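You operate a simulated robot arm through the tools that you are given. There is no shell and no other tool.

You run a simulated two-armed robot. Do the job below in one go: nothing can be reset, and whatever is moved stays where it is left.

Task
Open the iris, park it beside the splitter and fold the mirror down.
Fine: park it between splitter and flip mirror; lever fully wide, magnet off; wind the shift stage back to 0.
Where things are to end (x, y in the base frame): grey iris within 50 mm of [840, 110].

The check looks at the end state, three seconds after you hand in, the way a careful person would. Anything else that was tipped, shoved, dropped, spilled or broken makes it a failure. Flat cloth is picked up by pressing the open fingertips on it (5 to 10 N) and closing them slowly along it; thin cloth reads only 2 to 8 mm in the jaws.

Robot
Two 7-joint arms with fingered hands on one trunk that stands fixed in place. Base frame: the origin is at the foot of the trunk, x ahead of it, y to its left, z up; the work surface is at about z = 850. Lengths are in mm, angles in rad, forces in N, time in s.
The left shoulder is at [71, 172, 1352], the right one opposite. Each reaches about 1156 mm from its shoulder. Payload 5 kg a hand.
Tool frame (each hand has its own): the origin (TCP) lies between the finger pads and is the grasp point; the fingertips stand 43 mm ahead of it; z points along the fingers, y is the line along which they close. The gripper opens to 144 mm; its body begins 50 mm behind the TCP. The gripper is a hand of 5 fingers: y runs from the thumb to the fingers, the wrist lies at [-21, -124, -221] in the tool frame, and closing takes about 1.5 s.
Orientation is that of the tool frame in the base frame, as [roll, pitch, yaw] about the fixed x, y, z axes, in that order (R = Rz(yaw) Ry(pitch) Rx(roll)). With the fingers straight down and the wrist toward the robot, the tool's x, y and z point along [0, 1, 0], [1, 0, 0] and [0, 0, -1] of the base frame.

Tools
- The arms move only by the tool move_arm. It takes "left_deltas", "right_deltas" or both (then of equal length, played together; a hand with none holds still); each is a list of rows, each an object of numbers (a shift or turn left out is 0, a gripper value left out holds the last): "dx", "dy", "dz": the shift along the tool's x, y, z in mm; "rx", "ry", "rz": the turn, a rotation vector about the tool's x, y, z in rad. In form: [{"dx": .., "dy": .., "dz": .., "rx": .., "ry": .., "rz": ..}, ...]. A call has 1 to 20 rows; each row shifts and turns the commanded pose from where the row before left it, along the tool's axes as they then stand. "left_gripper" and "right_gripper" are, for a hand that has rows, the gripper command, from -1 (shut) to 1 (fully open), values between in proportion, set as the call begins (left out, the last holds). Rows are played at 5 a second. More than 50 mm and 0.15 rad between two rows, or a gripper value outside its range, and nothing of the call is played. Where a pose cannot be reached the arm comes as near as it can. A force on the tool above 50 N (or 10 N above the force at the start of the call, whichever is more), or a blocked arm, ends the call early, and 0.2 s more pass. The fingers move at their own pace (about 45 mm/s each) and stop on an object; they squeeze with about 27 N. The grip force told is the motor's: it shows also when the fingers shut on nothing. Time passes only in rows, and 0.2 s behind the last, so rows that do not move let the fingers close. The reply holds the time, the measured pose of the TCP, the force on the tool along the base axes, the opening and the grip force, in the units named above and with some noise, with the torque about the TCP (base axes, N m) and any sound that the robot's microphone picked up.
- Cameras (640 x 400 px; columns grow to the right, rows downward): "scene" is now at [139.1, -1.4, 1587.2]; the picture's right is [-0.02, -1.00, 0.00], its down [-0.56, 0.01, -0.83] and it looks along [0.83, -0.01, -0.56] (base axes); focal length 298 px, centre (320, 200). "left" rides on the left gripper at [-86, -109, -168] in its tool frame; the picture's right is [-0.80, -0.28, 0.53], its down [0.54, -0.73, 0.42] and it looks along [0.27, 0.63, 0.73] (tool axes); focal length 275 px, centre (320, 200). "right" rides on the right gripper at [86, -108, -168] in its tool frame; the picture's right is [-0.80, 0.28, -0.53], its down [-0.54, -0.73, 0.42] and it looks along [-0.27, 0.63, 0.73] (tool axes); focal length 275 px, centre (320, 200). There is no depth. A picture from a camera that has moved, and an enlarged one, comes with that camera's place and axes in the base frame and with its lens.
- camera(camera): a new picture of that camera. No time passes.
- lift_body(by): slides the trunk up (or, below 0, down) by that many mm; the arms and the scene camera ride with it, the base frame stays. It gives what a move gives, with no picture.
- set_fingers(index, middle, ring, little, thumb_bend, thumb_turn, hand): sets how far each is bent, from 0 (flat) to 1 (curled in); at 0.3 the hand is open as for a grip, at 0.7 the pads meet at the TCP. One left out holds its place. A second passes; each finger stops where it meets its share of the squeeze, and holds until it gets a number again. A gripper value or a shape takes the hand back. It gives what a move gives, with no picture; readings hold the bend of each and the force on index, middle, ring, little, thumb and palm. thumb_turn goes from beside the hand (0) to across from the fingers (1), as for a grip.
- grasp_type(shape, hand): the hand has 5 fingers and takes this shape, open, in about a second: jaw (thumb against the fingers, like two jaws); tri (thumb and two fingers); tip (a fingertip pinch); poke (one finger out to press); point (the index stretched); flat (the hand flat); cup (the hand cupped); fist (a fist). The gripper value then closes the fingers along that shape, each until it touches; the sizes above hold for jaw. It gives what a move gives, with no picture.
- head_to(pan, tilt): turns the head with the scene camera to pan (to the left, within 1.501 rad either way) and tilt (down, from -0.506 to 1.204), counted from straight ahead of the robot. It gives what a move gives.
- enlarge(camera, box): a new picture of the part [left, top, right, bottom] of that camera's present view, enlarged. No time passes.
- finish_job(): hands the job in; it is judged then, once.

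Places have to be worked out from the pictures, the camera data and where the tool is seen. Open the grippers and draw the arms clear of the work before you hand the job in, unless the task says otherwise.

The tools are called as name(argument=value, ...) on one line, values as JSON. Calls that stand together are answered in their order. move_arm: Moves the arms, as the interface text tells. Its arguments: {"type":"object","properties":{"left_deltas":{"type":"array","items":{"type":"object","properties":{"dx":{"type":"number"},"dy":{"type":"number"},"dz":{"type":"number"},"rx":{"type":"number"},"ry":{"type":"number"},"rz":{"type":"number"}}}},"left_gripper":{"type":"number"},"right_deltas":{"type":"array","items":{"type":"object","properties":{"dx":{"type":"number"},"dy":{"type":"number"},"dz":{"type":"number"},"rx":{"type":"number"},"ry":{"type":"number"},"rz":{"type":"number"}}}},"right_gripper":{"type":"number"}},"required":[]} The other tools are called the same way: lift_body (by) moves the trunk up or down; grasp_type (shape, hand) gives the hand a shape; set_fingers (index, middle, ring, little, thumb_bend, thumb_turn, hand) moves the fingers one by one; head_to (pan, tilt) turns the head that bears the scene camera; camera (camera) takes a picture; enlarge (camera, box) takes an enlarged picture of a part of a camera's view; finish_job () hands the job in.

At the start:

```text
clock: 0.0
left_ee_pos: [780.9, 289.2, 1296.8]
left_ee_rot: [3.141, 0.001, 1.571]
left_force: [0.3, -0.3, -0.2]
left_moment: [0.02, 0.0, -0.03]
left_width: 143.8
left_finger_force: 0.1
left_shape: jaw
left_bend: [0.3, 0.3, 0.3, 0.3, 0.3, 0.98]
left_finger forces: [0.1, 0.0, 0.0, 0.0, 0.1, 0.0]
right_ee_pos: [708.0, -329.4, 1345.3]
right_ee_rot: [3.141, 0.001, 1.568]
right_force: [-0.2, -0.5, -0.2]
right_moment: [0.01, 0.03, 0.0]
right_width: 143.7
right_finger_force: 0.3
right_shape: jaw
right_bend: [0.3, 0.3, 0.3, 0.3, 0.3, 0.98]
right_finger forces: [0.1, 0.1, 0.0, 0.0, 0.0, 0.1]
trunk travel left (down, up): [-450.0, 490.0]
head pan, tilt (commanded): [-0.017, 0.592]
```

scene: 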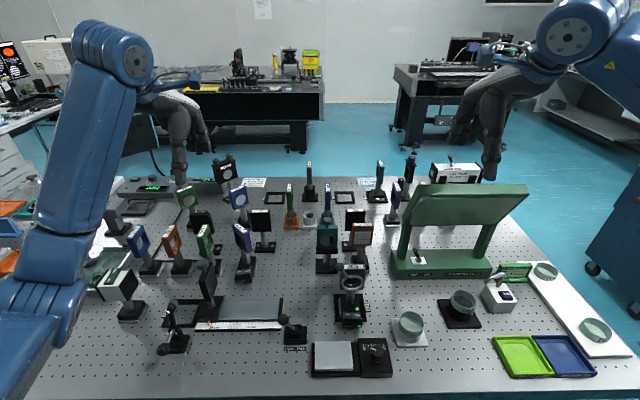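
right: 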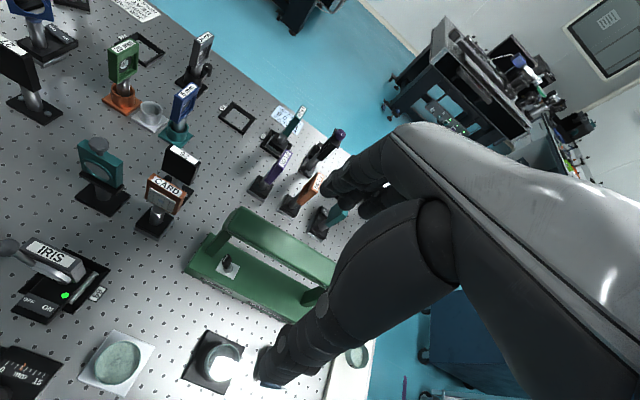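
left: 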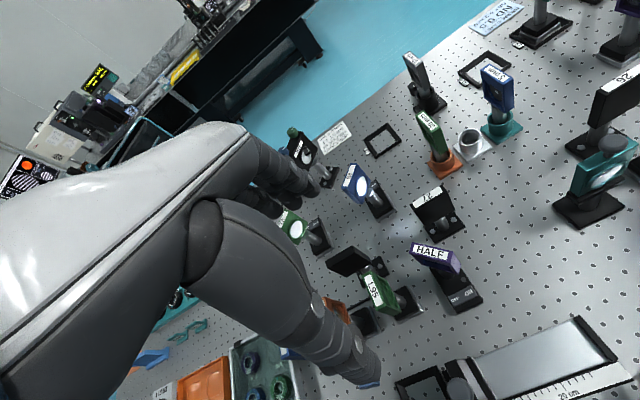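

The scene shows a crowded optics table; the iris seems to be at around column 350, row 290. I'll enlarge several parts to identify the items.

enlarge(camera="scene", box=[280, 200, 440, 300])

enlarge(camera="scene", box=[260, 280, 420, 380])

enlarge(camera="scene", box=[140, 260, 300, 360])

enlarge(camera="scene", box=[160, 180, 320, 280])

enlarge(camera="scene", box=[280, 140, 440, 240])

enlarge(camera="scene", box=[80, 180, 240, 280])

```text
4.00 times, centred on (360, 250) of scene
camera zoom: at [139.1, -1.4, 1587.2], right [-0.02, -1.0, 0.0], down [-0.56, 0.01, -0.83], along [0.83, -0.01, -0.56], focal length 1190 px, centre (160, 0)
```

zoom: 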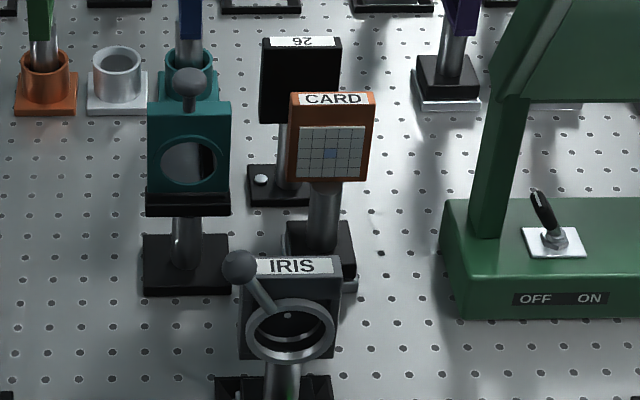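

```text
4.00 times, centred on (340, 330) of scene
camera zoom: at [139.1, -1.4, 1587.2], right [-0.02, -1.0, 0.0], down [-0.56, 0.01, -0.83], along [0.83, -0.01, -0.56], focal length 1190 px, centre (240, -320)
```

zoom: 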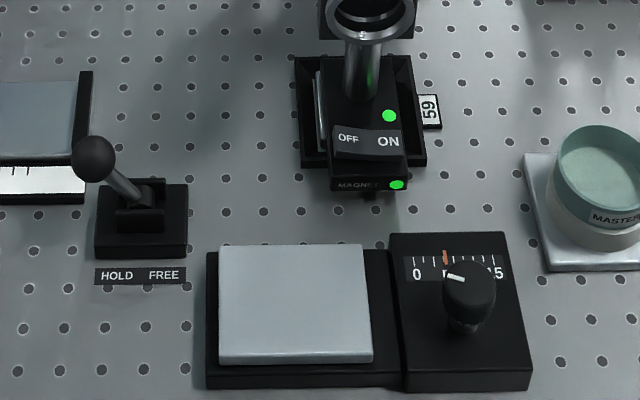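

```text
4.00 times, centred on (220, 310) of scene
camera zoom: at [139.1, -1.4, 1587.2], right [-0.02, -1.0, 0.0], down [-0.56, 0.01, -0.83], along [0.83, -0.01, -0.56], focal length 1190 px, centre (720, -240)
```

zoom: 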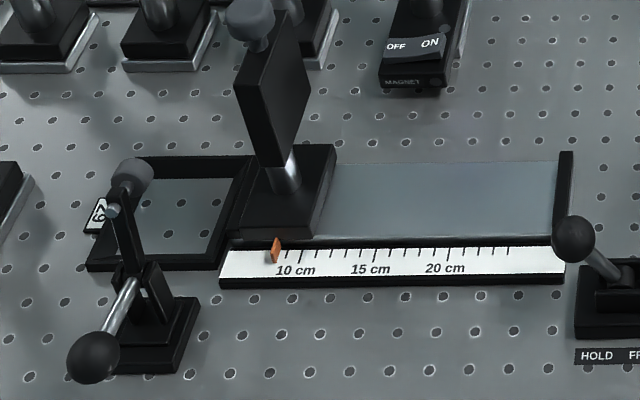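

```text
4.00 times, centred on (240, 230) of scene
camera zoom: at [139.1, -1.4, 1587.2], right [-0.02, -1.0, 0.0], down [-0.56, 0.01, -0.83], along [0.83, -0.01, -0.56], focal length 1190 px, centre (640, 80)
```

zoom: 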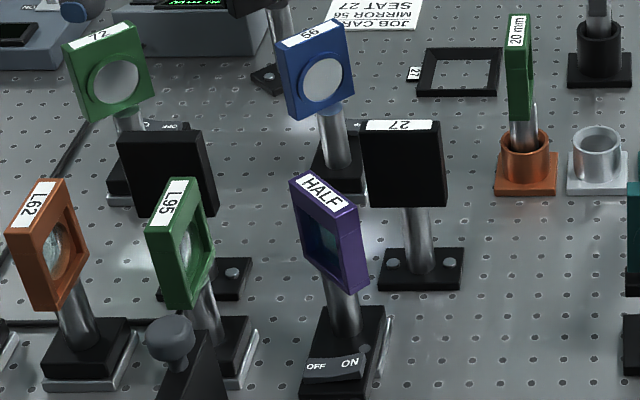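

```text
4.00 times, centred on (360, 190) of scene
camera zoom: at [139.1, -1.4, 1587.2], right [-0.02, -1.0, 0.0], down [-0.56, 0.01, -0.83], along [0.83, -0.01, -0.56], focal length 1190 px, centre (160, 240)
```

zoom: 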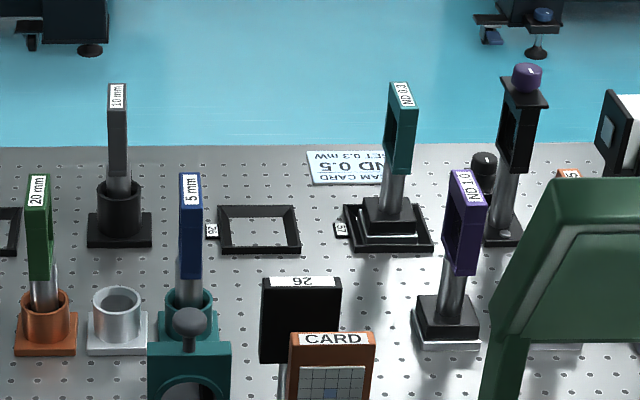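

```text
4.00 times, centred on (160, 230) of scene
camera zoom: at [139.1, -1.4, 1587.2], right [-0.02, -1.0, 0.0], down [-0.56, 0.01, -0.83], along [0.83, -0.01, -0.56], focal length 1190 px, centre (960, 80)
```

zoom: 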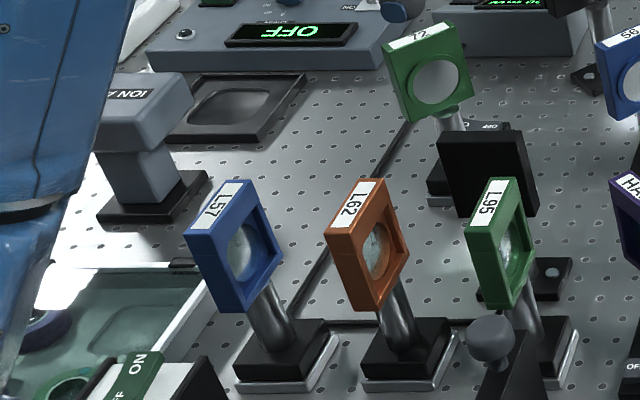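

The target (840,110) falls between the purple "HALF" mount and the teal mount with a knob. I'll enlarge the wrist cameras' views of these to understand the mechanisms.

enlarge(camera="right", box=[60, 120, 220, 220])

enlarge(camera="right", box=[0, 220, 160, 320])

enlarge(camera="left", box=[480, 120, 640, 220])

enlarge(camera="left", box=[380, 180, 540, 320])

enlarge(camera="scene", box=[300, 210, 380, 270])

enlarge(camera="scene", box=[320, 255, 390, 335])

enlarge(camera="scene", box=[150, 280, 220, 360])

enlarge(camera="scene", box=[300, 330, 400, 390])

```text
4.00 times, centred on (140, 170) of right
camera zoom: at [600.0, -243.9, 1511.6], right [0.28, -0.8, 0.53], down [-0.73, -0.54, -0.42], along [0.63, -0.27, -0.73], focal length 1101 px, centre (1040, 320)
```

zoom: 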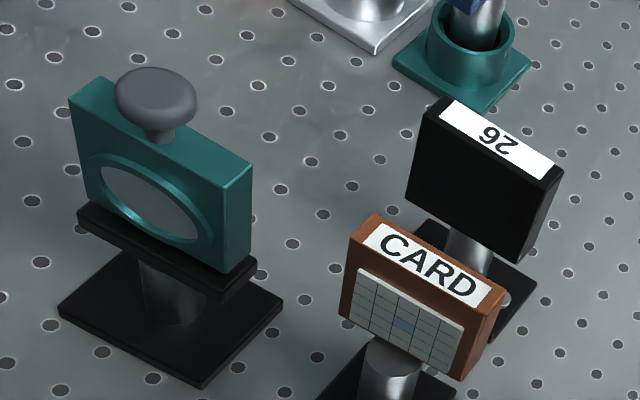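

```text
4.00 times, centred on (80, 270) of right
camera zoom: at [600.0, -243.9, 1511.6], right [0.28, -0.8, 0.53], down [-0.73, -0.54, -0.42], along [0.63, -0.27, -0.73], focal length 1101 px, centre (1280, -80)
```

zoom: 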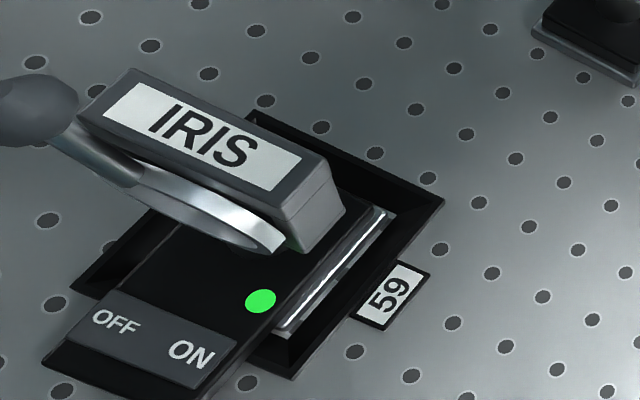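

```text
4.00 times, centred on (560, 170) of left
camera zoom: at [672.1, 204.3, 1466.1], right [-0.28, -0.8, -0.53], down [-0.73, 0.54, -0.42], along [0.63, 0.27, -0.73], focal length 1101 px, centre (-640, 320)
```

zoom: 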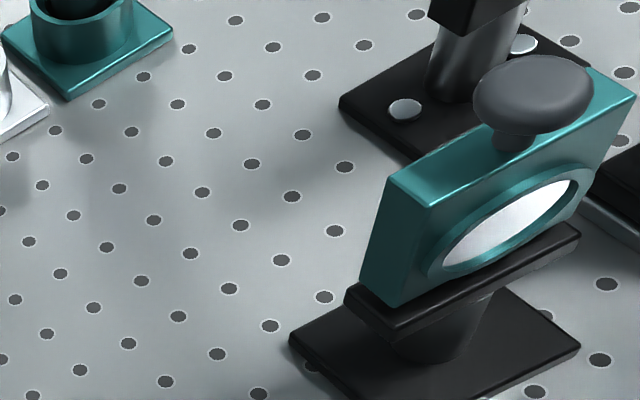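

```text
2.86 times, centred on (460, 250) of left
camera zoom: at [672.1, 204.3, 1466.1], right [-0.28, -0.8, -0.53], down [-0.73, 0.54, -0.42], along [0.63, 0.27, -0.73], focal length 786 px, centre (-80, 57)
```

zoom: 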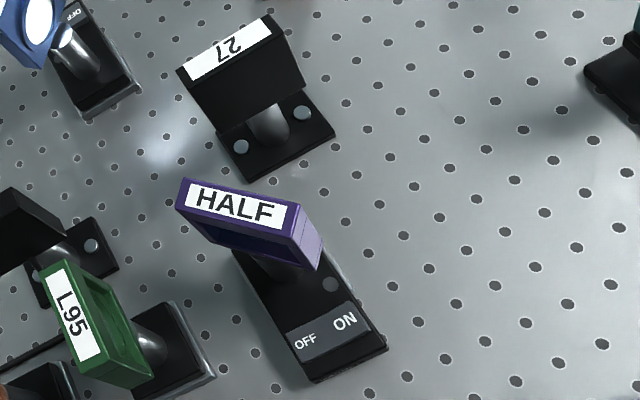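

```text
6.67 times, centred on (340, 240) of scene
camera zoom: at [139.1, -1.4, 1587.2], right [-0.02, -1.0, 0.0], down [-0.56, 0.01, -0.83], along [0.83, -0.01, -0.56], focal length 1983 px, centre (187, -67)
```

zoom: 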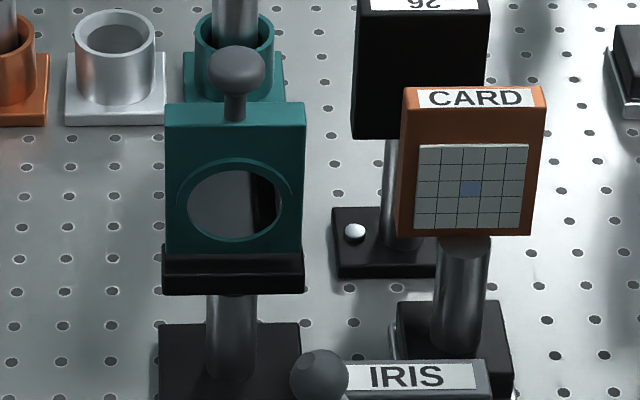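

```text
5.00 times, centred on (355, 295) of scene
camera zoom: at [139.1, -1.4, 1587.2], right [-0.02, -1.0, 0.0], down [-0.56, 0.01, -0.83], along [0.83, -0.01, -0.56], focal length 1487 px, centre (145, -275)
```

zoom: 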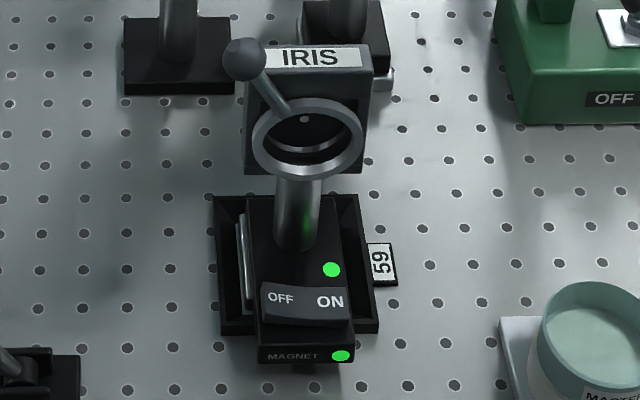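

```text
5.00 times, centred on (185, 320) of scene
camera zoom: at [139.1, -1.4, 1587.2], right [-0.02, -1.0, 0.0], down [-0.56, 0.01, -0.83], along [0.83, -0.01, -0.56], focal length 1487 px, centre (995, -400)
```

zoom: 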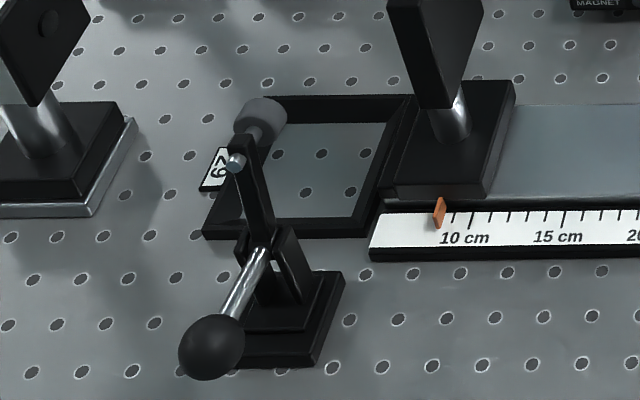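

```text
6.40 times, centred on (350, 360) of scene
camera zoom: at [139.1, -1.4, 1587.2], right [-0.02, -1.0, 0.0], down [-0.56, 0.01, -0.83], along [0.83, -0.01, -0.56], focal length 1904 px, centre (128, -824)
```

zoom: 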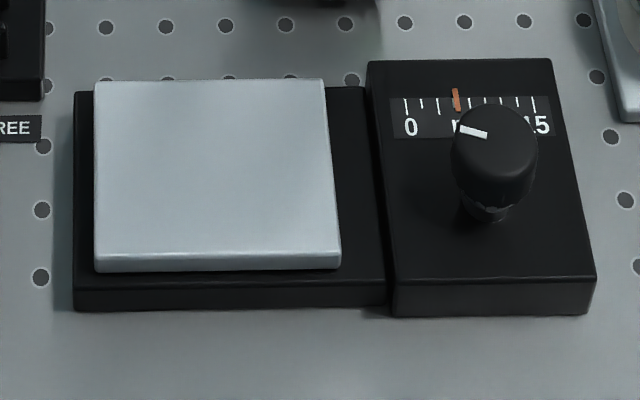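

The enlarged pictures appear truly re-rendered, so I zoom in further on the iris, the switch, the flip mirror and the stage dial.

enlarge(camera="scene", box=[330, 258, 370, 294])

enlarge(camera="scene", box=[330, 292, 378, 332])

enlarge(camera="scene", box=[312, 212, 344, 272])

enlarge(camera="scene", box=[356, 336, 394, 376])

enlarge(camera="scene", box=[275, 310, 315, 360])

enlarge(camera="scene", box=[225, 215, 265, 285])

```text
11.11 times, centred on (350, 276) of scene
camera zoom: at [139.1, -1.4, 1587.2], right [-0.02, -1.0, 0.0], down [-0.56, 0.01, -0.83], along [0.83, -0.01, -0.56], focal length 3305 px, centre (-13, -644)
```

zoom: 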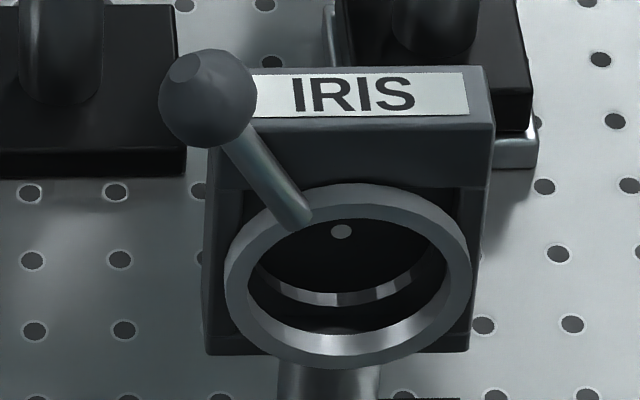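

```text
10.00 times, centred on (354, 312) of scene
camera zoom: at [139.1, -1.4, 1587.2], right [-0.02, -1.0, 0.0], down [-0.56, 0.01, -0.83], along [0.83, -0.01, -0.56], focal length 2974 px, centre (-20, -920)
```

zoom: 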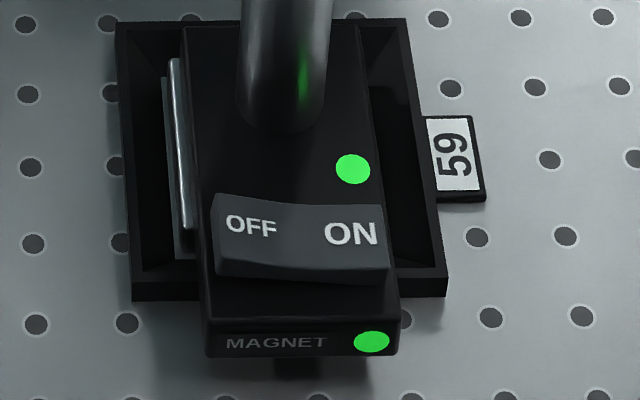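

```text
6.67 times, centred on (328, 242) of scene
camera zoom: at [139.1, -1.4, 1587.2], right [-0.02, -1.0, 0.0], down [-0.56, 0.01, -0.83], along [0.83, -0.01, -0.56], focal length 1983 px, centre (267, -80)
```

zoom: 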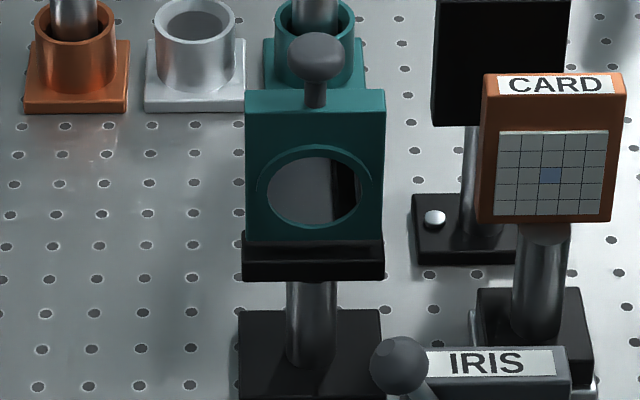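

```text
10.00 times, centred on (375, 356) of scene
camera zoom: at [139.1, -1.4, 1587.2], right [-0.02, -1.0, 0.0], down [-0.56, 0.01, -0.83], along [0.83, -0.01, -0.56], focal length 2974 px, centre (-230, -1360)
```

zoom: 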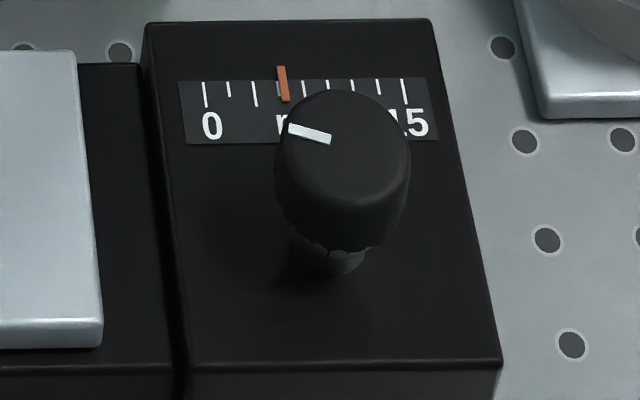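

```text
8.00 times, centred on (295, 335) of scene
camera zoom: at [139.1, -1.4, 1587.2], right [-0.02, -1.0, 0.0], down [-0.56, 0.01, -0.83], along [0.83, -0.01, -0.56], focal length 2380 px, centre (520, -880)
```

zoom: 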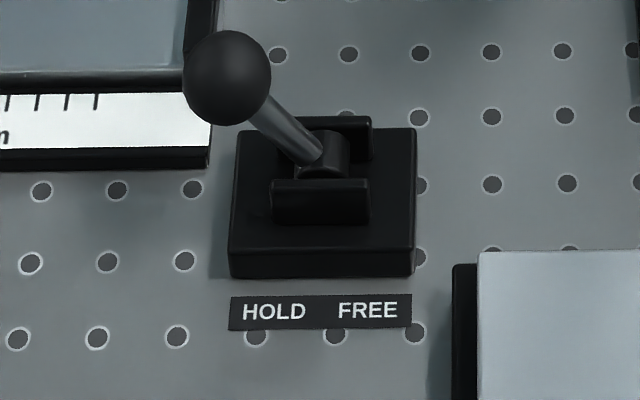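

```text
5.71 times, centred on (245, 250) of scene
camera zoom: at [139.1, -1.4, 1587.2], right [-0.02, -1.0, 0.0], down [-0.56, 0.01, -0.83], along [0.83, -0.01, -0.56], focal length 1700 px, centre (749, -86)
```

zoom: 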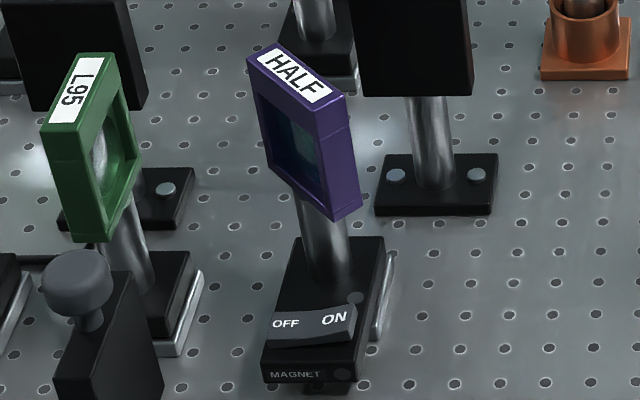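

The iris (centre about x 668, y −94) sits in seat 59 with its magnet ON. The stage knob is at about (503, −138) with its top near z 933. The teal flip mirror is at about (837, −36) and the HALF splitter at about (820, 224). I'll first move the right hand high above the stage knob.

move_arm(right_deltas=[{"dx": 19, "dy": -20.5, "dz": 10}, {"dx": 19, "dy": -20.5, "dz": 10}, {"dx": 19, "dy": -20.5, "dz": 10}, {"dx": 19, "dy": -20.5, "dz": 10}, {"dx": 19, "dy": -20.5, "dz": 10}, {"dx": 19, "dy": -20.5, "dz": 10}, {"dx": 19, "dy": -20.5, "dz": 10}, {"dx": 19, "dy": -20.5, "dz": 10}, {"dx": 19, "dy": -20.5, "dz": 10}, {"dx": 19, "dy": -20.5, "dz": 10}, {"dz": 0}])

camera(camera="scene")

camera(camera="right")

```text
clock: 2.4
left_ee_pos: [781.7, 288.1, 1296.6]
left_ee_rot: [3.141, -0.001, 1.569]
left_force: [1.1, -0.3, 0.0]
left_moment: [0.03, -0.03, -0.02]
left_width: 143.9
left_finger_force: 0.0
left_shape: jaw
left_bend: [0.3, 0.3, 0.3, 0.3, 0.3, 0.98]
left_finger forces: [0.0, 0.0, 0.1, 0.0, 0.0, 0.1]
right_ee_pos: [506.7, -134.8, 1246.6]
right_ee_rot: [-3.138, 0.001, 1.569]
right_force: [-0.4, -0.6, 0.8]
right_moment: [0.03, 0.01, -0.01]
right_width: 143.6
right_finger_force: 0.1
right_shape: jaw
right_bend: [0.3, 0.3, 0.3, 0.3, 0.3, 0.98]
right_finger forces: [0.1, 0.1, 0.0, 0.0, 0.0, 0.0]
right hand out of reach, approached as far as the arm can: row 10
trunk travel left (down, up): [-450.0, 490.0]
head pan, tilt (commanded): [-0.017, 0.592]
```

```text
taken
camera scene: at [139.2, -2.0, 1587.2], right [-0.02, -1.0, 0.0], down [-0.56, 0.01, -0.83], along [0.83, -0.01, -0.56], focal length 298 px, centre (320, 200)
```

scene: 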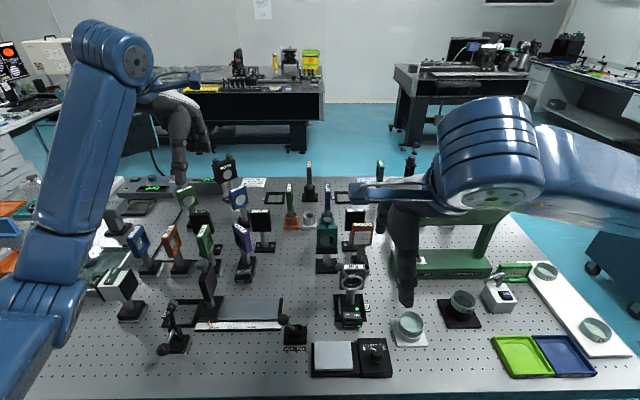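

```text
taken
camera right: at [399.8, -50.7, 1414.5], right [0.28, -0.8, 0.53], down [-0.73, -0.54, -0.42], along [0.62, -0.27, -0.73], focal length 275 px, centre (320, 200)
```

right: 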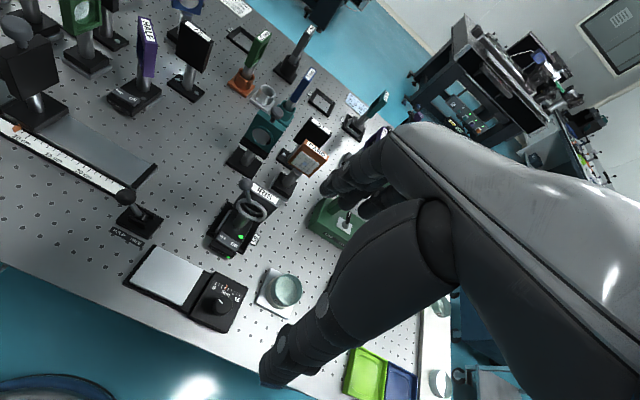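

The right arm is too folded to reach closer, so I'll raise the trunk by 250 mm to gain room above the table.

lift_body(by=250)

camera(camera="scene")

```text
clock: 5.0
left_ee_pos: [781.3, 288.4, 1545.6]
left_ee_rot: [3.14, 0.0, 1.571]
left_force: [0.1, -0.6, 0.3]
left_moment: [0.0, 0.0, 0.03]
left_width: 143.7
left_finger_force: 0.0
left_shape: jaw
left_bend: [0.3, 0.3, 0.3, 0.3, 0.3, 0.98]
left_finger forces: [0.1, 0.0, 0.0, 0.1, 0.0, 0.0]
right_ee_pos: [507.0, -136.3, 1496.5]
right_ee_rot: [-3.138, 0.002, 1.57]
right_force: [0.5, 0.1, -0.1]
right_moment: [-0.01, -0.02, 0.02]
right_width: 143.6
right_finger_force: 0.0
right_shape: jaw
right_bend: [0.3, 0.3, 0.3, 0.3, 0.3, 0.98]
right_finger forces: [0.1, 0.0, 0.1, 0.0, 0.0, 0.0]
trunk travel left (down, up): [-700.0, 240.0]
head pan, tilt (commanded): [-0.017, 0.592]
```

```text
taken
camera scene: at [139.2, -1.3, 1837.2], right [-0.02, -1.0, 0.0], down [-0.56, 0.01, -0.83], along [0.83, -0.01, -0.56], focal length 298 px, centre (320, 200)
```

scene: 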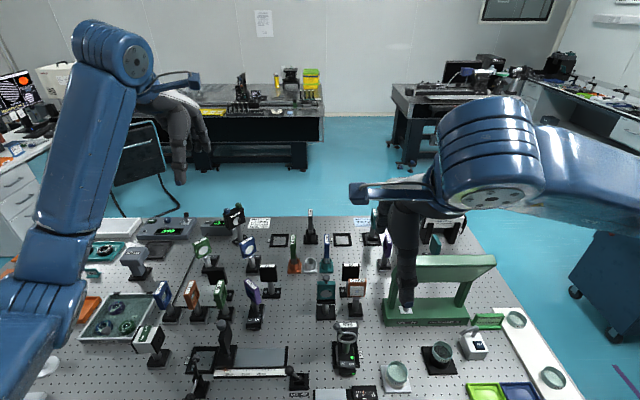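

I tilt the head further down and lower the right hand toward the stage knob.

head_to(pan=-0.1, tilt=0.85)

move_arm(right_deltas=[{"dz": 40}, {"dz": 40}, {"dz": 40}, {"dz": 40}, {"dz": 40}, {"dz": 40}, {"dz": 40}, {"dz": 40}, {"dz": 40}, {"dz": 40}, {"dz": 0}])

camera(camera="scene")

camera(camera="right")

```text
clock: 5.8
left_ee_pos: [781.3, 288.7, 1546.2]
left_ee_rot: [-3.141, 0.001, 1.571]
left_force: [-0.1, 0.6, -0.6]
left_moment: [0.01, -0.01, 0.01]
left_width: 143.8
left_finger_force: 0.3
left_shape: jaw
left_bend: [0.3, 0.3, 0.3, 0.3, 0.3, 0.98]
left_finger forces: [0.0, 0.0, 0.1, 0.1, 0.1, 0.0]
right_ee_pos: [508.0, -134.9, 1495.4]
right_ee_rot: [-3.14, 0.002, 1.568]
right_force: [-0.2, -0.5, -0.2]
right_moment: [0.0, 0.03, -0.01]
right_width: 143.7
right_finger_force: 0.1
right_shape: jaw
right_bend: [0.3, 0.3, 0.3, 0.3, 0.3, 0.98]
right_finger forces: [0.1, 0.0, 0.0, 0.0, 0.0, 0.0]
trunk travel left (down, up): [-700.0, 240.0]
head pan, tilt (commanded): [-0.099, 0.85]
```

```text
clock: 8.2
left_ee_pos: [781.9, 289.5, 1544.7]
left_ee_rot: [-3.139, 0.0, 1.571]
left_force: [0.9, 0.1, -0.1]
left_moment: [-0.03, 0.0, 0.04]
left_width: 143.6
left_finger_force: 0.0
left_shape: jaw
left_bend: [0.3, 0.3, 0.3, 0.3, 0.3, 0.98]
left_finger forces: [0.1, 0.0, 0.1, 0.0, 0.1, 0.0]
right_ee_pos: [528.4, -130.2, 1096.6]
right_ee_rot: [-3.135, 0.002, 1.571]
right_force: [0.5, 0.0, 0.0]
right_moment: [-0.04, 0.01, 0.03]
right_width: 143.8
right_finger_force: 0.0
right_shape: jaw
right_bend: [0.3, 0.3, 0.3, 0.3, 0.3, 0.98]
right_finger forces: [0.1, 0.1, 0.1, 0.1, 0.1, 0.0]
right hand out of reach, approached as far as the arm can: row 1, 2, 3
trunk travel left (down, up): [-700.0, 240.0]
head pan, tilt (commanded): [-0.099, 0.85]
```

```text
taken
camera scene: at [129.7, -6.4, 1815.4], right [-0.1, -0.99, 0.0], down [-0.75, 0.07, -0.66], along [0.66, -0.07, -0.75], focal length 298 px, centre (320, 200)
```

scene: 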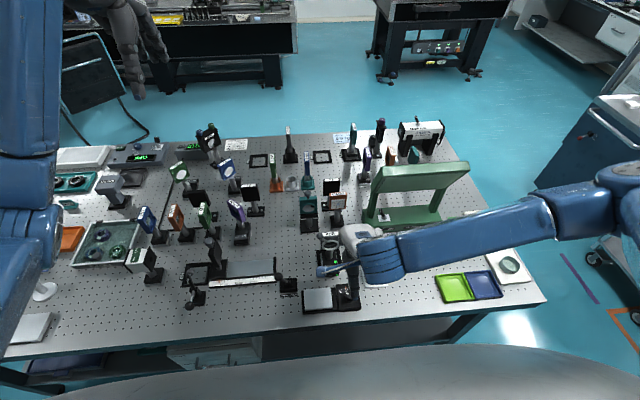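

```text
taken
camera right: at [421.5, -43.9, 1264.6], right [0.29, -0.8, 0.53], down [-0.73, -0.54, -0.42], along [0.62, -0.27, -0.73], focal length 275 px, centre (320, 200)
```

right: 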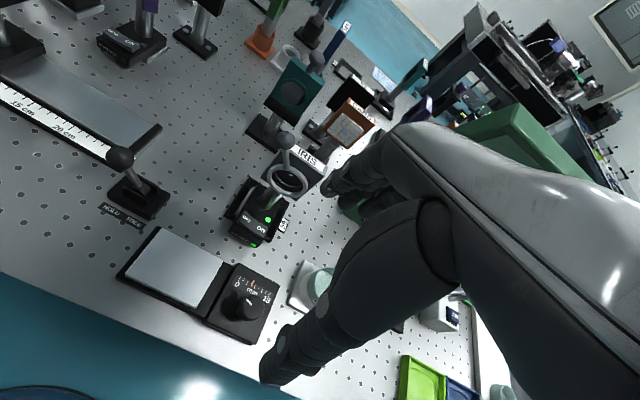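

The hand is now at (528, −130, 1097). I'll zoom on the dial with the right camera to refine the knob's place and view the scale.

enlarge(camera="right", box=[190, 250, 290, 350])

enlarge(camera="right", box=[220, 120, 340, 260])

enlarge(camera="scene", box=[300, 225, 400, 315])

```text
4.00 times, centred on (240, 300) of right
camera zoom: at [421.5, -43.9, 1264.6], right [0.29, -0.8, 0.53], down [-0.73, -0.54, -0.42], along [0.62, -0.27, -0.73], focal length 1101 px, centre (640, -200)
```

zoom: 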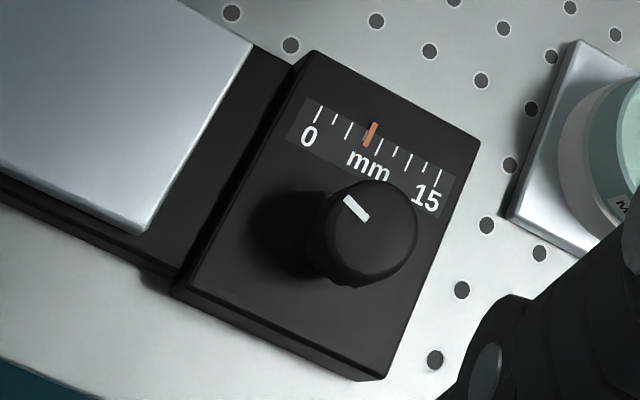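

```text
2.86 times, centred on (280, 190) of right
camera zoom: at [421.5, -43.9, 1264.6], right [0.29, -0.8, 0.53], down [-0.73, -0.54, -0.42], along [0.62, -0.27, -0.73], focal length 786 px, centre (434, 229)
```

zoom: 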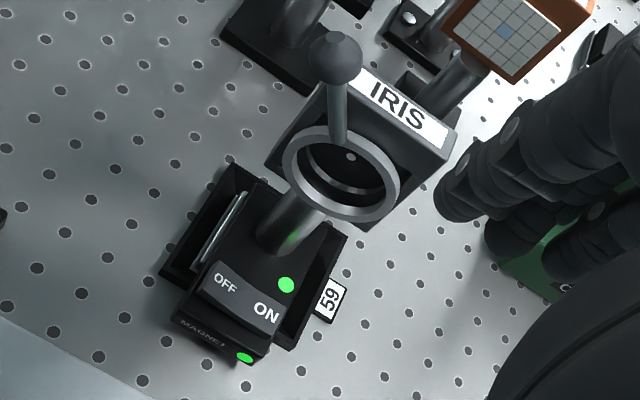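

```text
4.44 times, centred on (350, 270) of scene
camera zoom: at [129.7, -6.4, 1815.4], right [-0.1, -0.99, 0.0], down [-0.75, 0.07, -0.66], along [0.66, -0.07, -0.75], focal length 1322 px, centre (187, -111)
```

zoom: 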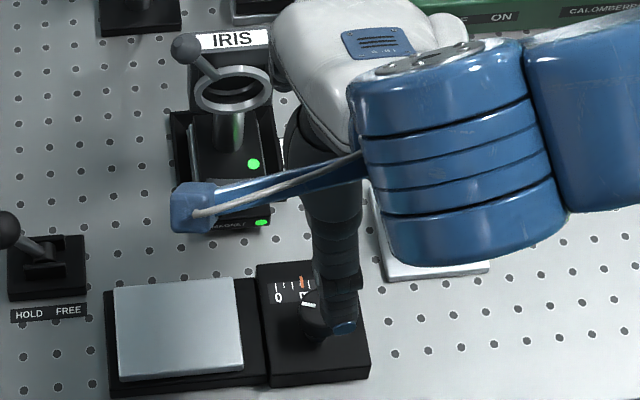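

Triangulating the knob from both cameras gives about (512, −141), with its top at z 915. I'll narrow the hand to about half open, centre it above the knob and go down to z≈975.

move_arm(right_deltas=[{"dx": -5.5, "dy": -8, "dz": 0}, {"dx": -5.5, "dy": -8, "dz": 0}, {"dz": 0}, {"dz": 30}, {"dz": 30}, {"dz": 30}, {"dz": 30}, {"dz": 0}, {"dz": 0}], right_gripper=0.0)

camera(camera="right")

enlarge(camera="scene", box=[300, 240, 400, 320])

```text
clock: 10.2
left_ee_pos: [781.4, 287.0, 1547.2]
left_ee_rot: [3.142, 0.0, 1.57]
left_force: [-0.4, 0.2, 0.7]
left_moment: [0.02, 0.01, 0.0]
left_width: 143.8
left_finger_force: 0.1
left_shape: jaw
left_bend: [0.3, 0.3, 0.3, 0.3, 0.3, 0.98]
left_finger forces: [0.0, 0.1, 0.0, 0.0, 0.0, 0.1]
right_ee_pos: [495.1, -132.6, 1039.5]
right_ee_rot: [-3.118, 0.02, 1.556]
right_force: [-0.2, 0.0, -0.3]
right_moment: [0.02, -0.01, -0.01]
right_width: 71.6
right_finger_force: 0.1
right_shape: jaw
right_bend: [0.74, 0.45, 0.42, 0.4, 0.7, 1.0]
right_finger forces: [0.1, 0.1, 0.0, 0.0, 0.0, 0.0]
right hand out of reach, approached as far as the arm can: row 5, 6, 7
trunk travel left (down, up): [-700.0, 240.0]
head pan, tilt (commanded): [-0.099, 0.85]
```

```text
taken
camera right: at [391.8, -43.3, 1206.7], right [0.29, -0.79, 0.54], down [-0.74, -0.54, -0.39], along [0.6, -0.29, -0.74], focal length 275 px, centre (320, 200)
```

right: 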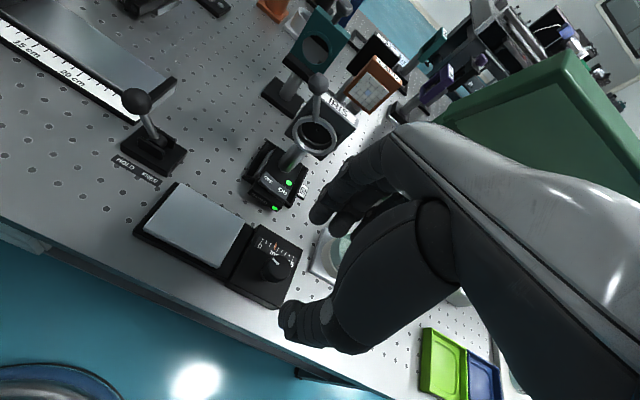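

```text
5.00 times, centred on (350, 280) of scene
camera zoom: at [127.9, -7.8, 1815.6], right [-0.1, -1.0, 0.0], down [-0.75, 0.07, -0.66], along [0.66, -0.07, -0.75], focal length 1487 px, centre (170, -200)
```

zoom: 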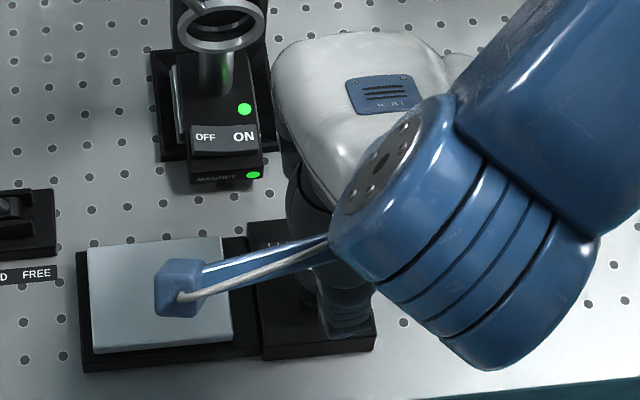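

The arm again hits its limits close to the trunk. I'll raise the trunk another 220 mm so the arm hangs more stretched, then try to come down again.

lift_body(by=220)

move_arm(right_deltas=[{"dz": 0}, {"dz": 30}, {"dz": 30}, {"dz": 30}, {"dz": 30}, {"dz": 0}])

```text
clock: 12.5
left_ee_pos: [781.5, 288.3, 1767.0]
left_ee_rot: [3.141, 0.001, 1.571]
left_force: [-0.3, 0.0, 0.1]
left_moment: [-0.02, -0.03, 0.01]
left_width: 143.8
left_finger_force: 0.0
left_shape: jaw
left_bend: [0.3, 0.3, 0.3, 0.3, 0.3, 0.98]
left_finger forces: [0.0, 0.1, 0.0, 0.0, 0.1, 0.0]
right_ee_pos: [494.5, -133.6, 1259.5]
right_ee_rot: [-3.118, 0.02, 1.556]
right_force: [-0.5, -0.4, 0.4]
right_moment: [0.04, -0.01, 0.02]
right_width: 72.1
right_finger_force: 0.1
right_shape: jaw
right_bend: [0.74, 0.45, 0.42, 0.4, 0.7, 1.0]
right_finger forces: [0.1, 0.0, 0.0, 0.1, 0.0, 0.0]
trunk travel left (down, up): [-920.0, 20.0]
head pan, tilt (commanded): [-0.099, 0.85]
```

```text
clock: 13.9
left_ee_pos: [781.4, 288.7, 1767.1]
left_ee_rot: [-3.14, 0.002, 1.57]
left_force: [-0.3, -0.1, -0.5]
left_moment: [0.01, -0.03, 0.0]
left_width: 143.8
left_finger_force: 0.1
left_shape: jaw
left_bend: [0.3, 0.3, 0.3, 0.3, 0.3, 0.98]
left_finger forces: [0.0, 0.0, 0.0, 0.0, 0.1, 0.0]
right_ee_pos: [509.4, -97.8, 1161.3]
right_ee_rot: [-3.109, 0.03, 1.55]
right_force: [0.2, -0.7, 0.7]
right_moment: [0.03, -0.01, 0.0]
right_width: 72.0
right_finger_force: 0.0
right_shape: jaw
right_bend: [0.74, 0.45, 0.42, 0.4, 0.7, 1.0]
right_finger forces: [0.0, 0.1, 0.0, 0.1, 0.1, 0.0]
right hand out of reach, approached as far as the arm can: row 2, 3, 4, 5
trunk travel left (down, up): [-920.0, 20.0]
head pan, tilt (commanded): [-0.099, 0.85]
```

Still limited, so the hand's heading is probably the constraint. I'll turn the hand anticlockwise, seen from above, so the wrist swings to the right side, which suits the right arm better.

move_arm(right_deltas=[{"rz": -0.14}, {"rz": -0.14}, {"rz": -0.14}, {"rz": -0.14}, {"rz": -0.14}, {"rz": -0.14}, {"rz": 0}])

camera(camera="scene")

```text
clock: 15.5
left_ee_pos: [783.3, 294.7, 1765.2]
left_ee_rot: [-3.141, 0.003, 1.57]
left_force: [-0.1, 1.0, -0.3]
left_moment: [-0.05, 0.0, -0.03]
left_width: 143.8
left_finger_force: 0.0
left_shape: jaw
left_bend: [0.3, 0.3, 0.3, 0.3, 0.3, 0.98]
left_finger forces: [0.1, 0.0, 0.0, 0.0, 0.0, 0.0]
right_ee_pos: [541.5, -32.8, 1200.5]
right_ee_rot: [-3.065, 0.009, 2.321]
right_force: [0.5, 0.8, -0.1]
right_moment: [-0.05, 0.01, 0.01]
right_width: 71.9
right_finger_force: 0.0
right_shape: jaw
right_bend: [0.74, 0.45, 0.42, 0.4, 0.7, 1.0]
right_finger forces: [0.0, 0.0, 0.0, 0.0, 0.0, 0.1]
right hand out of reach, approached as far as the arm can: row 1, 2, 3, 4
trunk travel left (down, up): [-920.0, 20.0]
head pan, tilt (commanded): [-0.099, 0.85]
```

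```text
taken
camera scene: at [130.2, -1.2, 2035.4], right [-0.1, -1.0, 0.0], down [-0.75, 0.07, -0.66], along [0.66, -0.07, -0.75], focal length 298 px, centre (320, 200)
```

scene: 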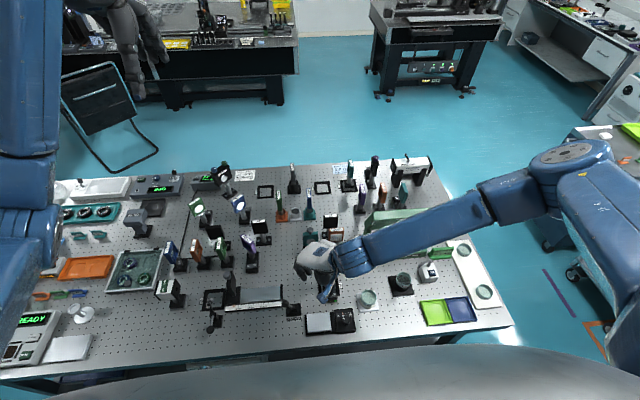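

The hand is now in reach with heading 2.32 rad at (541, −33, 1200). I'll move it over the knob at this height.

move_arm(right_deltas=[{"dx": -12, "dy": -19}, {"dx": -12, "dy": -19}, {"dx": -12, "dy": -19}, {"dx": -12, "dy": -19}, {"dx": -11, "dy": -19}, {"dx": 0}])

```text
clock: 16.9
left_ee_pos: [781.1, 288.5, 1766.4]
left_ee_rot: [-3.14, 0.001, 1.571]
left_force: [-0.8, -0.8, 0.0]
left_moment: [0.02, -0.01, 0.01]
left_width: 143.9
left_finger_force: 0.0
left_shape: jaw
left_bend: [0.3, 0.3, 0.3, 0.3, 0.3, 0.98]
left_finger forces: [0.1, 0.2, 0.0, 0.0, 0.1, 0.1]
right_ee_pos: [512.3, -144.3, 1210.9]
right_ee_rot: [-3.066, 0.01, 2.318]
right_force: [0.0, -0.7, 0.9]
right_moment: [0.01, 0.0, 0.0]
right_width: 71.8
right_finger_force: 0.1
right_shape: jaw
right_bend: [0.74, 0.45, 0.42, 0.4, 0.7, 1.0]
right_finger forces: [0.1, 0.0, 0.0, 0.1, 0.0, 0.1]
trunk travel left (down, up): [-920.0, 20.0]
head pan, tilt (commanded): [-0.099, 0.85]
```

In reach and centred over the knob. I level the hand and descend about 160 mm.

move_arm(right_deltas=[{"rx": -0.076}, {"dz": 40}, {"dz": 40}, {"dz": 40}, {"dz": 40}, {"dz": 0}])

camera(camera="right")

enlarge(camera="scene", box=[280, 230, 400, 350])

```text
clock: 18.3
left_ee_pos: [781.8, 286.4, 1766.0]
left_ee_rot: [3.141, 0.0, 1.571]
left_force: [0.3, -0.3, -0.7]
left_moment: [0.03, -0.01, -0.03]
left_width: 143.7
left_finger_force: 0.1
left_shape: jaw
left_bend: [0.3, 0.3, 0.3, 0.3, 0.3, 0.98]
left_finger forces: [0.1, 0.1, 0.1, 0.0, 0.0, 0.0]
right_ee_pos: [513.1, -144.8, 1050.6]
right_ee_rot: [3.141, 0.008, 2.317]
right_force: [0.8, 0.1, 0.0]
right_moment: [0.01, -0.02, -0.02]
right_width: 72.2
right_finger_force: 0.0
right_shape: jaw
right_bend: [0.74, 0.45, 0.42, 0.4, 0.7, 1.0]
right_finger forces: [0.0, 0.1, 0.0, 0.1, 0.0, 0.1]
trunk travel left (down, up): [-920.0, 20.0]
head pan, tilt (commanded): [-0.099, 0.85]
```

```text
taken
camera right: at [374.4, -155.3, 1216.5], right [0.75, -0.39, 0.54], down [-0.16, -0.89, -0.42], along [0.65, 0.23, -0.73], focal length 275 px, centre (320, 200)
```

right: 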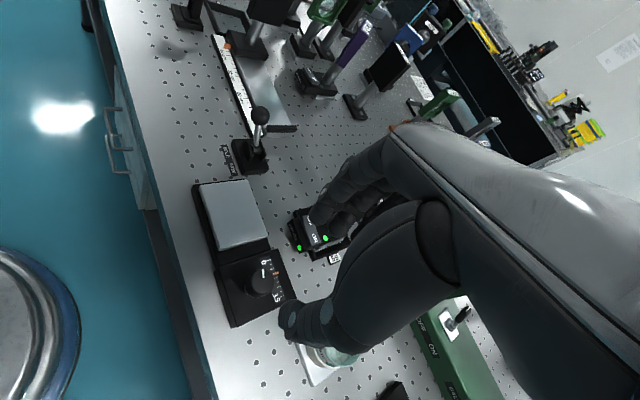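

```text
3.33 times, centred on (340, 290) of scene
camera zoom: at [128.5, -8.8, 2035.6], right [-0.1, -0.99, 0.0], down [-0.75, 0.08, -0.66], along [0.66, -0.07, -0.75], focal length 992 px, centre (253, -100)
```

zoom: 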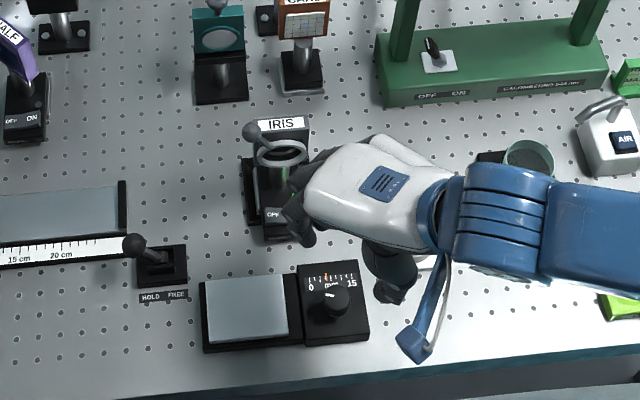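

Good, the scene view shows knob and hand clearly. Let me refine the knob position with zoomed views before the final descent.

enlarge(camera="right", box=[220, 240, 320, 340])

enlarge(camera="scene", box=[322, 295, 372, 340])

```text
4.00 times, centred on (270, 290) of right
camera zoom: at [374.4, -155.3, 1216.5], right [0.75, -0.39, 0.54], down [-0.16, -0.89, -0.42], along [0.65, 0.23, -0.73], focal length 1101 px, centre (520, -160)
```

zoom: 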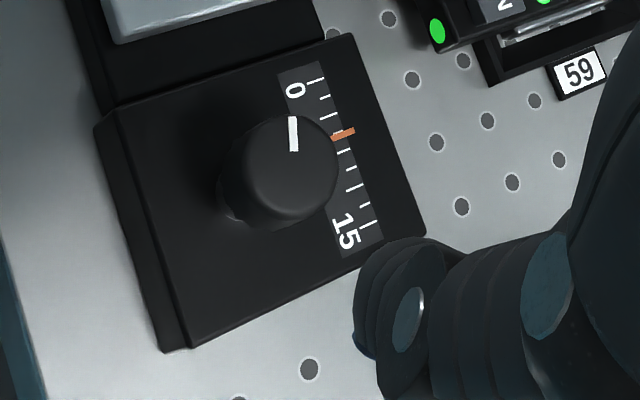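

```text
8.89 times, centred on (347, 318) of scene
camera zoom: at [128.5, -8.8, 2035.6], right [-0.1, -0.99, 0.0], down [-0.75, 0.08, -0.66], along [0.66, -0.07, -0.75], focal length 2644 px, centre (80, -844)
```

zoom: 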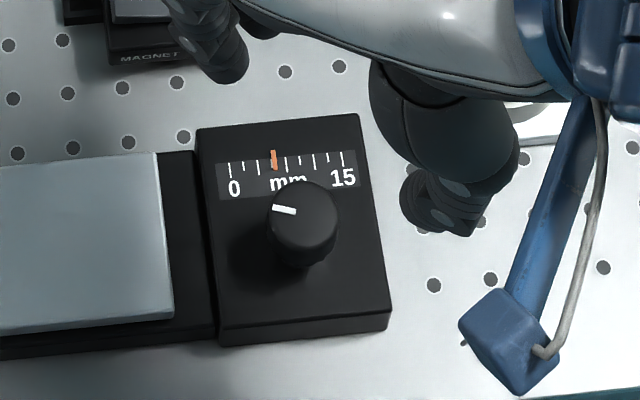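

Both cameras agree that the knob is at (513, −140.6, 916). I'll shift 4 mm and go down to z≈945.

move_arm(right_deltas=[{"dx": 2.9, "dy": 2.7}, {"dz": 35}, {"dz": 35}, {"dz": 20}, {"dz": 10}, {"dz": 5}, {"dz": 0}])

camera(camera="right")

enlarge(camera="scene", box=[310, 270, 390, 340])

```text
clock: 19.9
left_ee_pos: [780.9, 288.5, 1766.3]
left_ee_rot: [3.141, 0.0, 1.571]
left_force: [0.0, 0.2, -0.4]
left_moment: [-0.02, -0.03, 0.03]
left_width: 143.9
left_finger_force: 0.2
left_shape: jaw
left_bend: [0.3, 0.3, 0.3, 0.3, 0.3, 0.98]
left_finger forces: [0.1, 0.1, 0.0, 0.1, 0.0, 0.0]
right_ee_pos: [513.3, -141.8, 944.4]
right_ee_rot: [3.141, 0.008, 2.319]
right_force: [-0.3, -0.5, 0.3]
right_moment: [0.0, -0.04, 0.02]
right_width: 72.1
right_finger_force: 0.1
right_shape: jaw
right_bend: [0.74, 0.45, 0.42, 0.4, 0.7, 1.0]
right_finger forces: [0.0, 0.1, 0.0, 0.0, 0.0, 0.0]
trunk travel left (down, up): [-920.0, 20.0]
head pan, tilt (commanded): [-0.099, 0.85]
```

```text
taken
camera right: at [374.4, -152.6, 1110.7], right [0.75, -0.39, 0.54], down [-0.16, -0.89, -0.42], along [0.65, 0.23, -0.73], focal length 275 px, centre (320, 200)
```

right: 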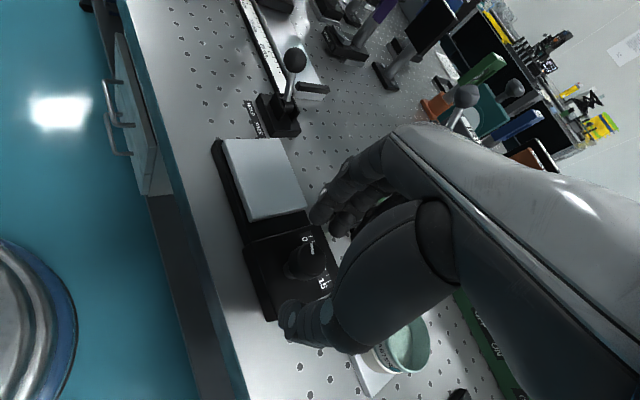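

```text
5.71 times, centred on (350, 305) of scene
camera zoom: at [128.3, -7.5, 2035.6], right [-0.1, -0.99, 0.0], down [-0.75, 0.07, -0.66], along [0.66, -0.07, -0.75], focal length 1700 px, centre (149, -400)
```

zoom: 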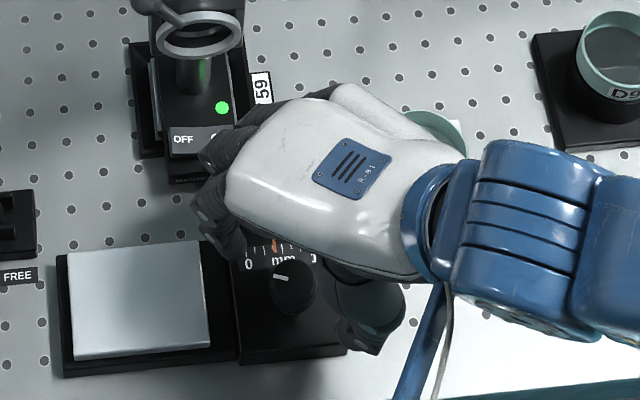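

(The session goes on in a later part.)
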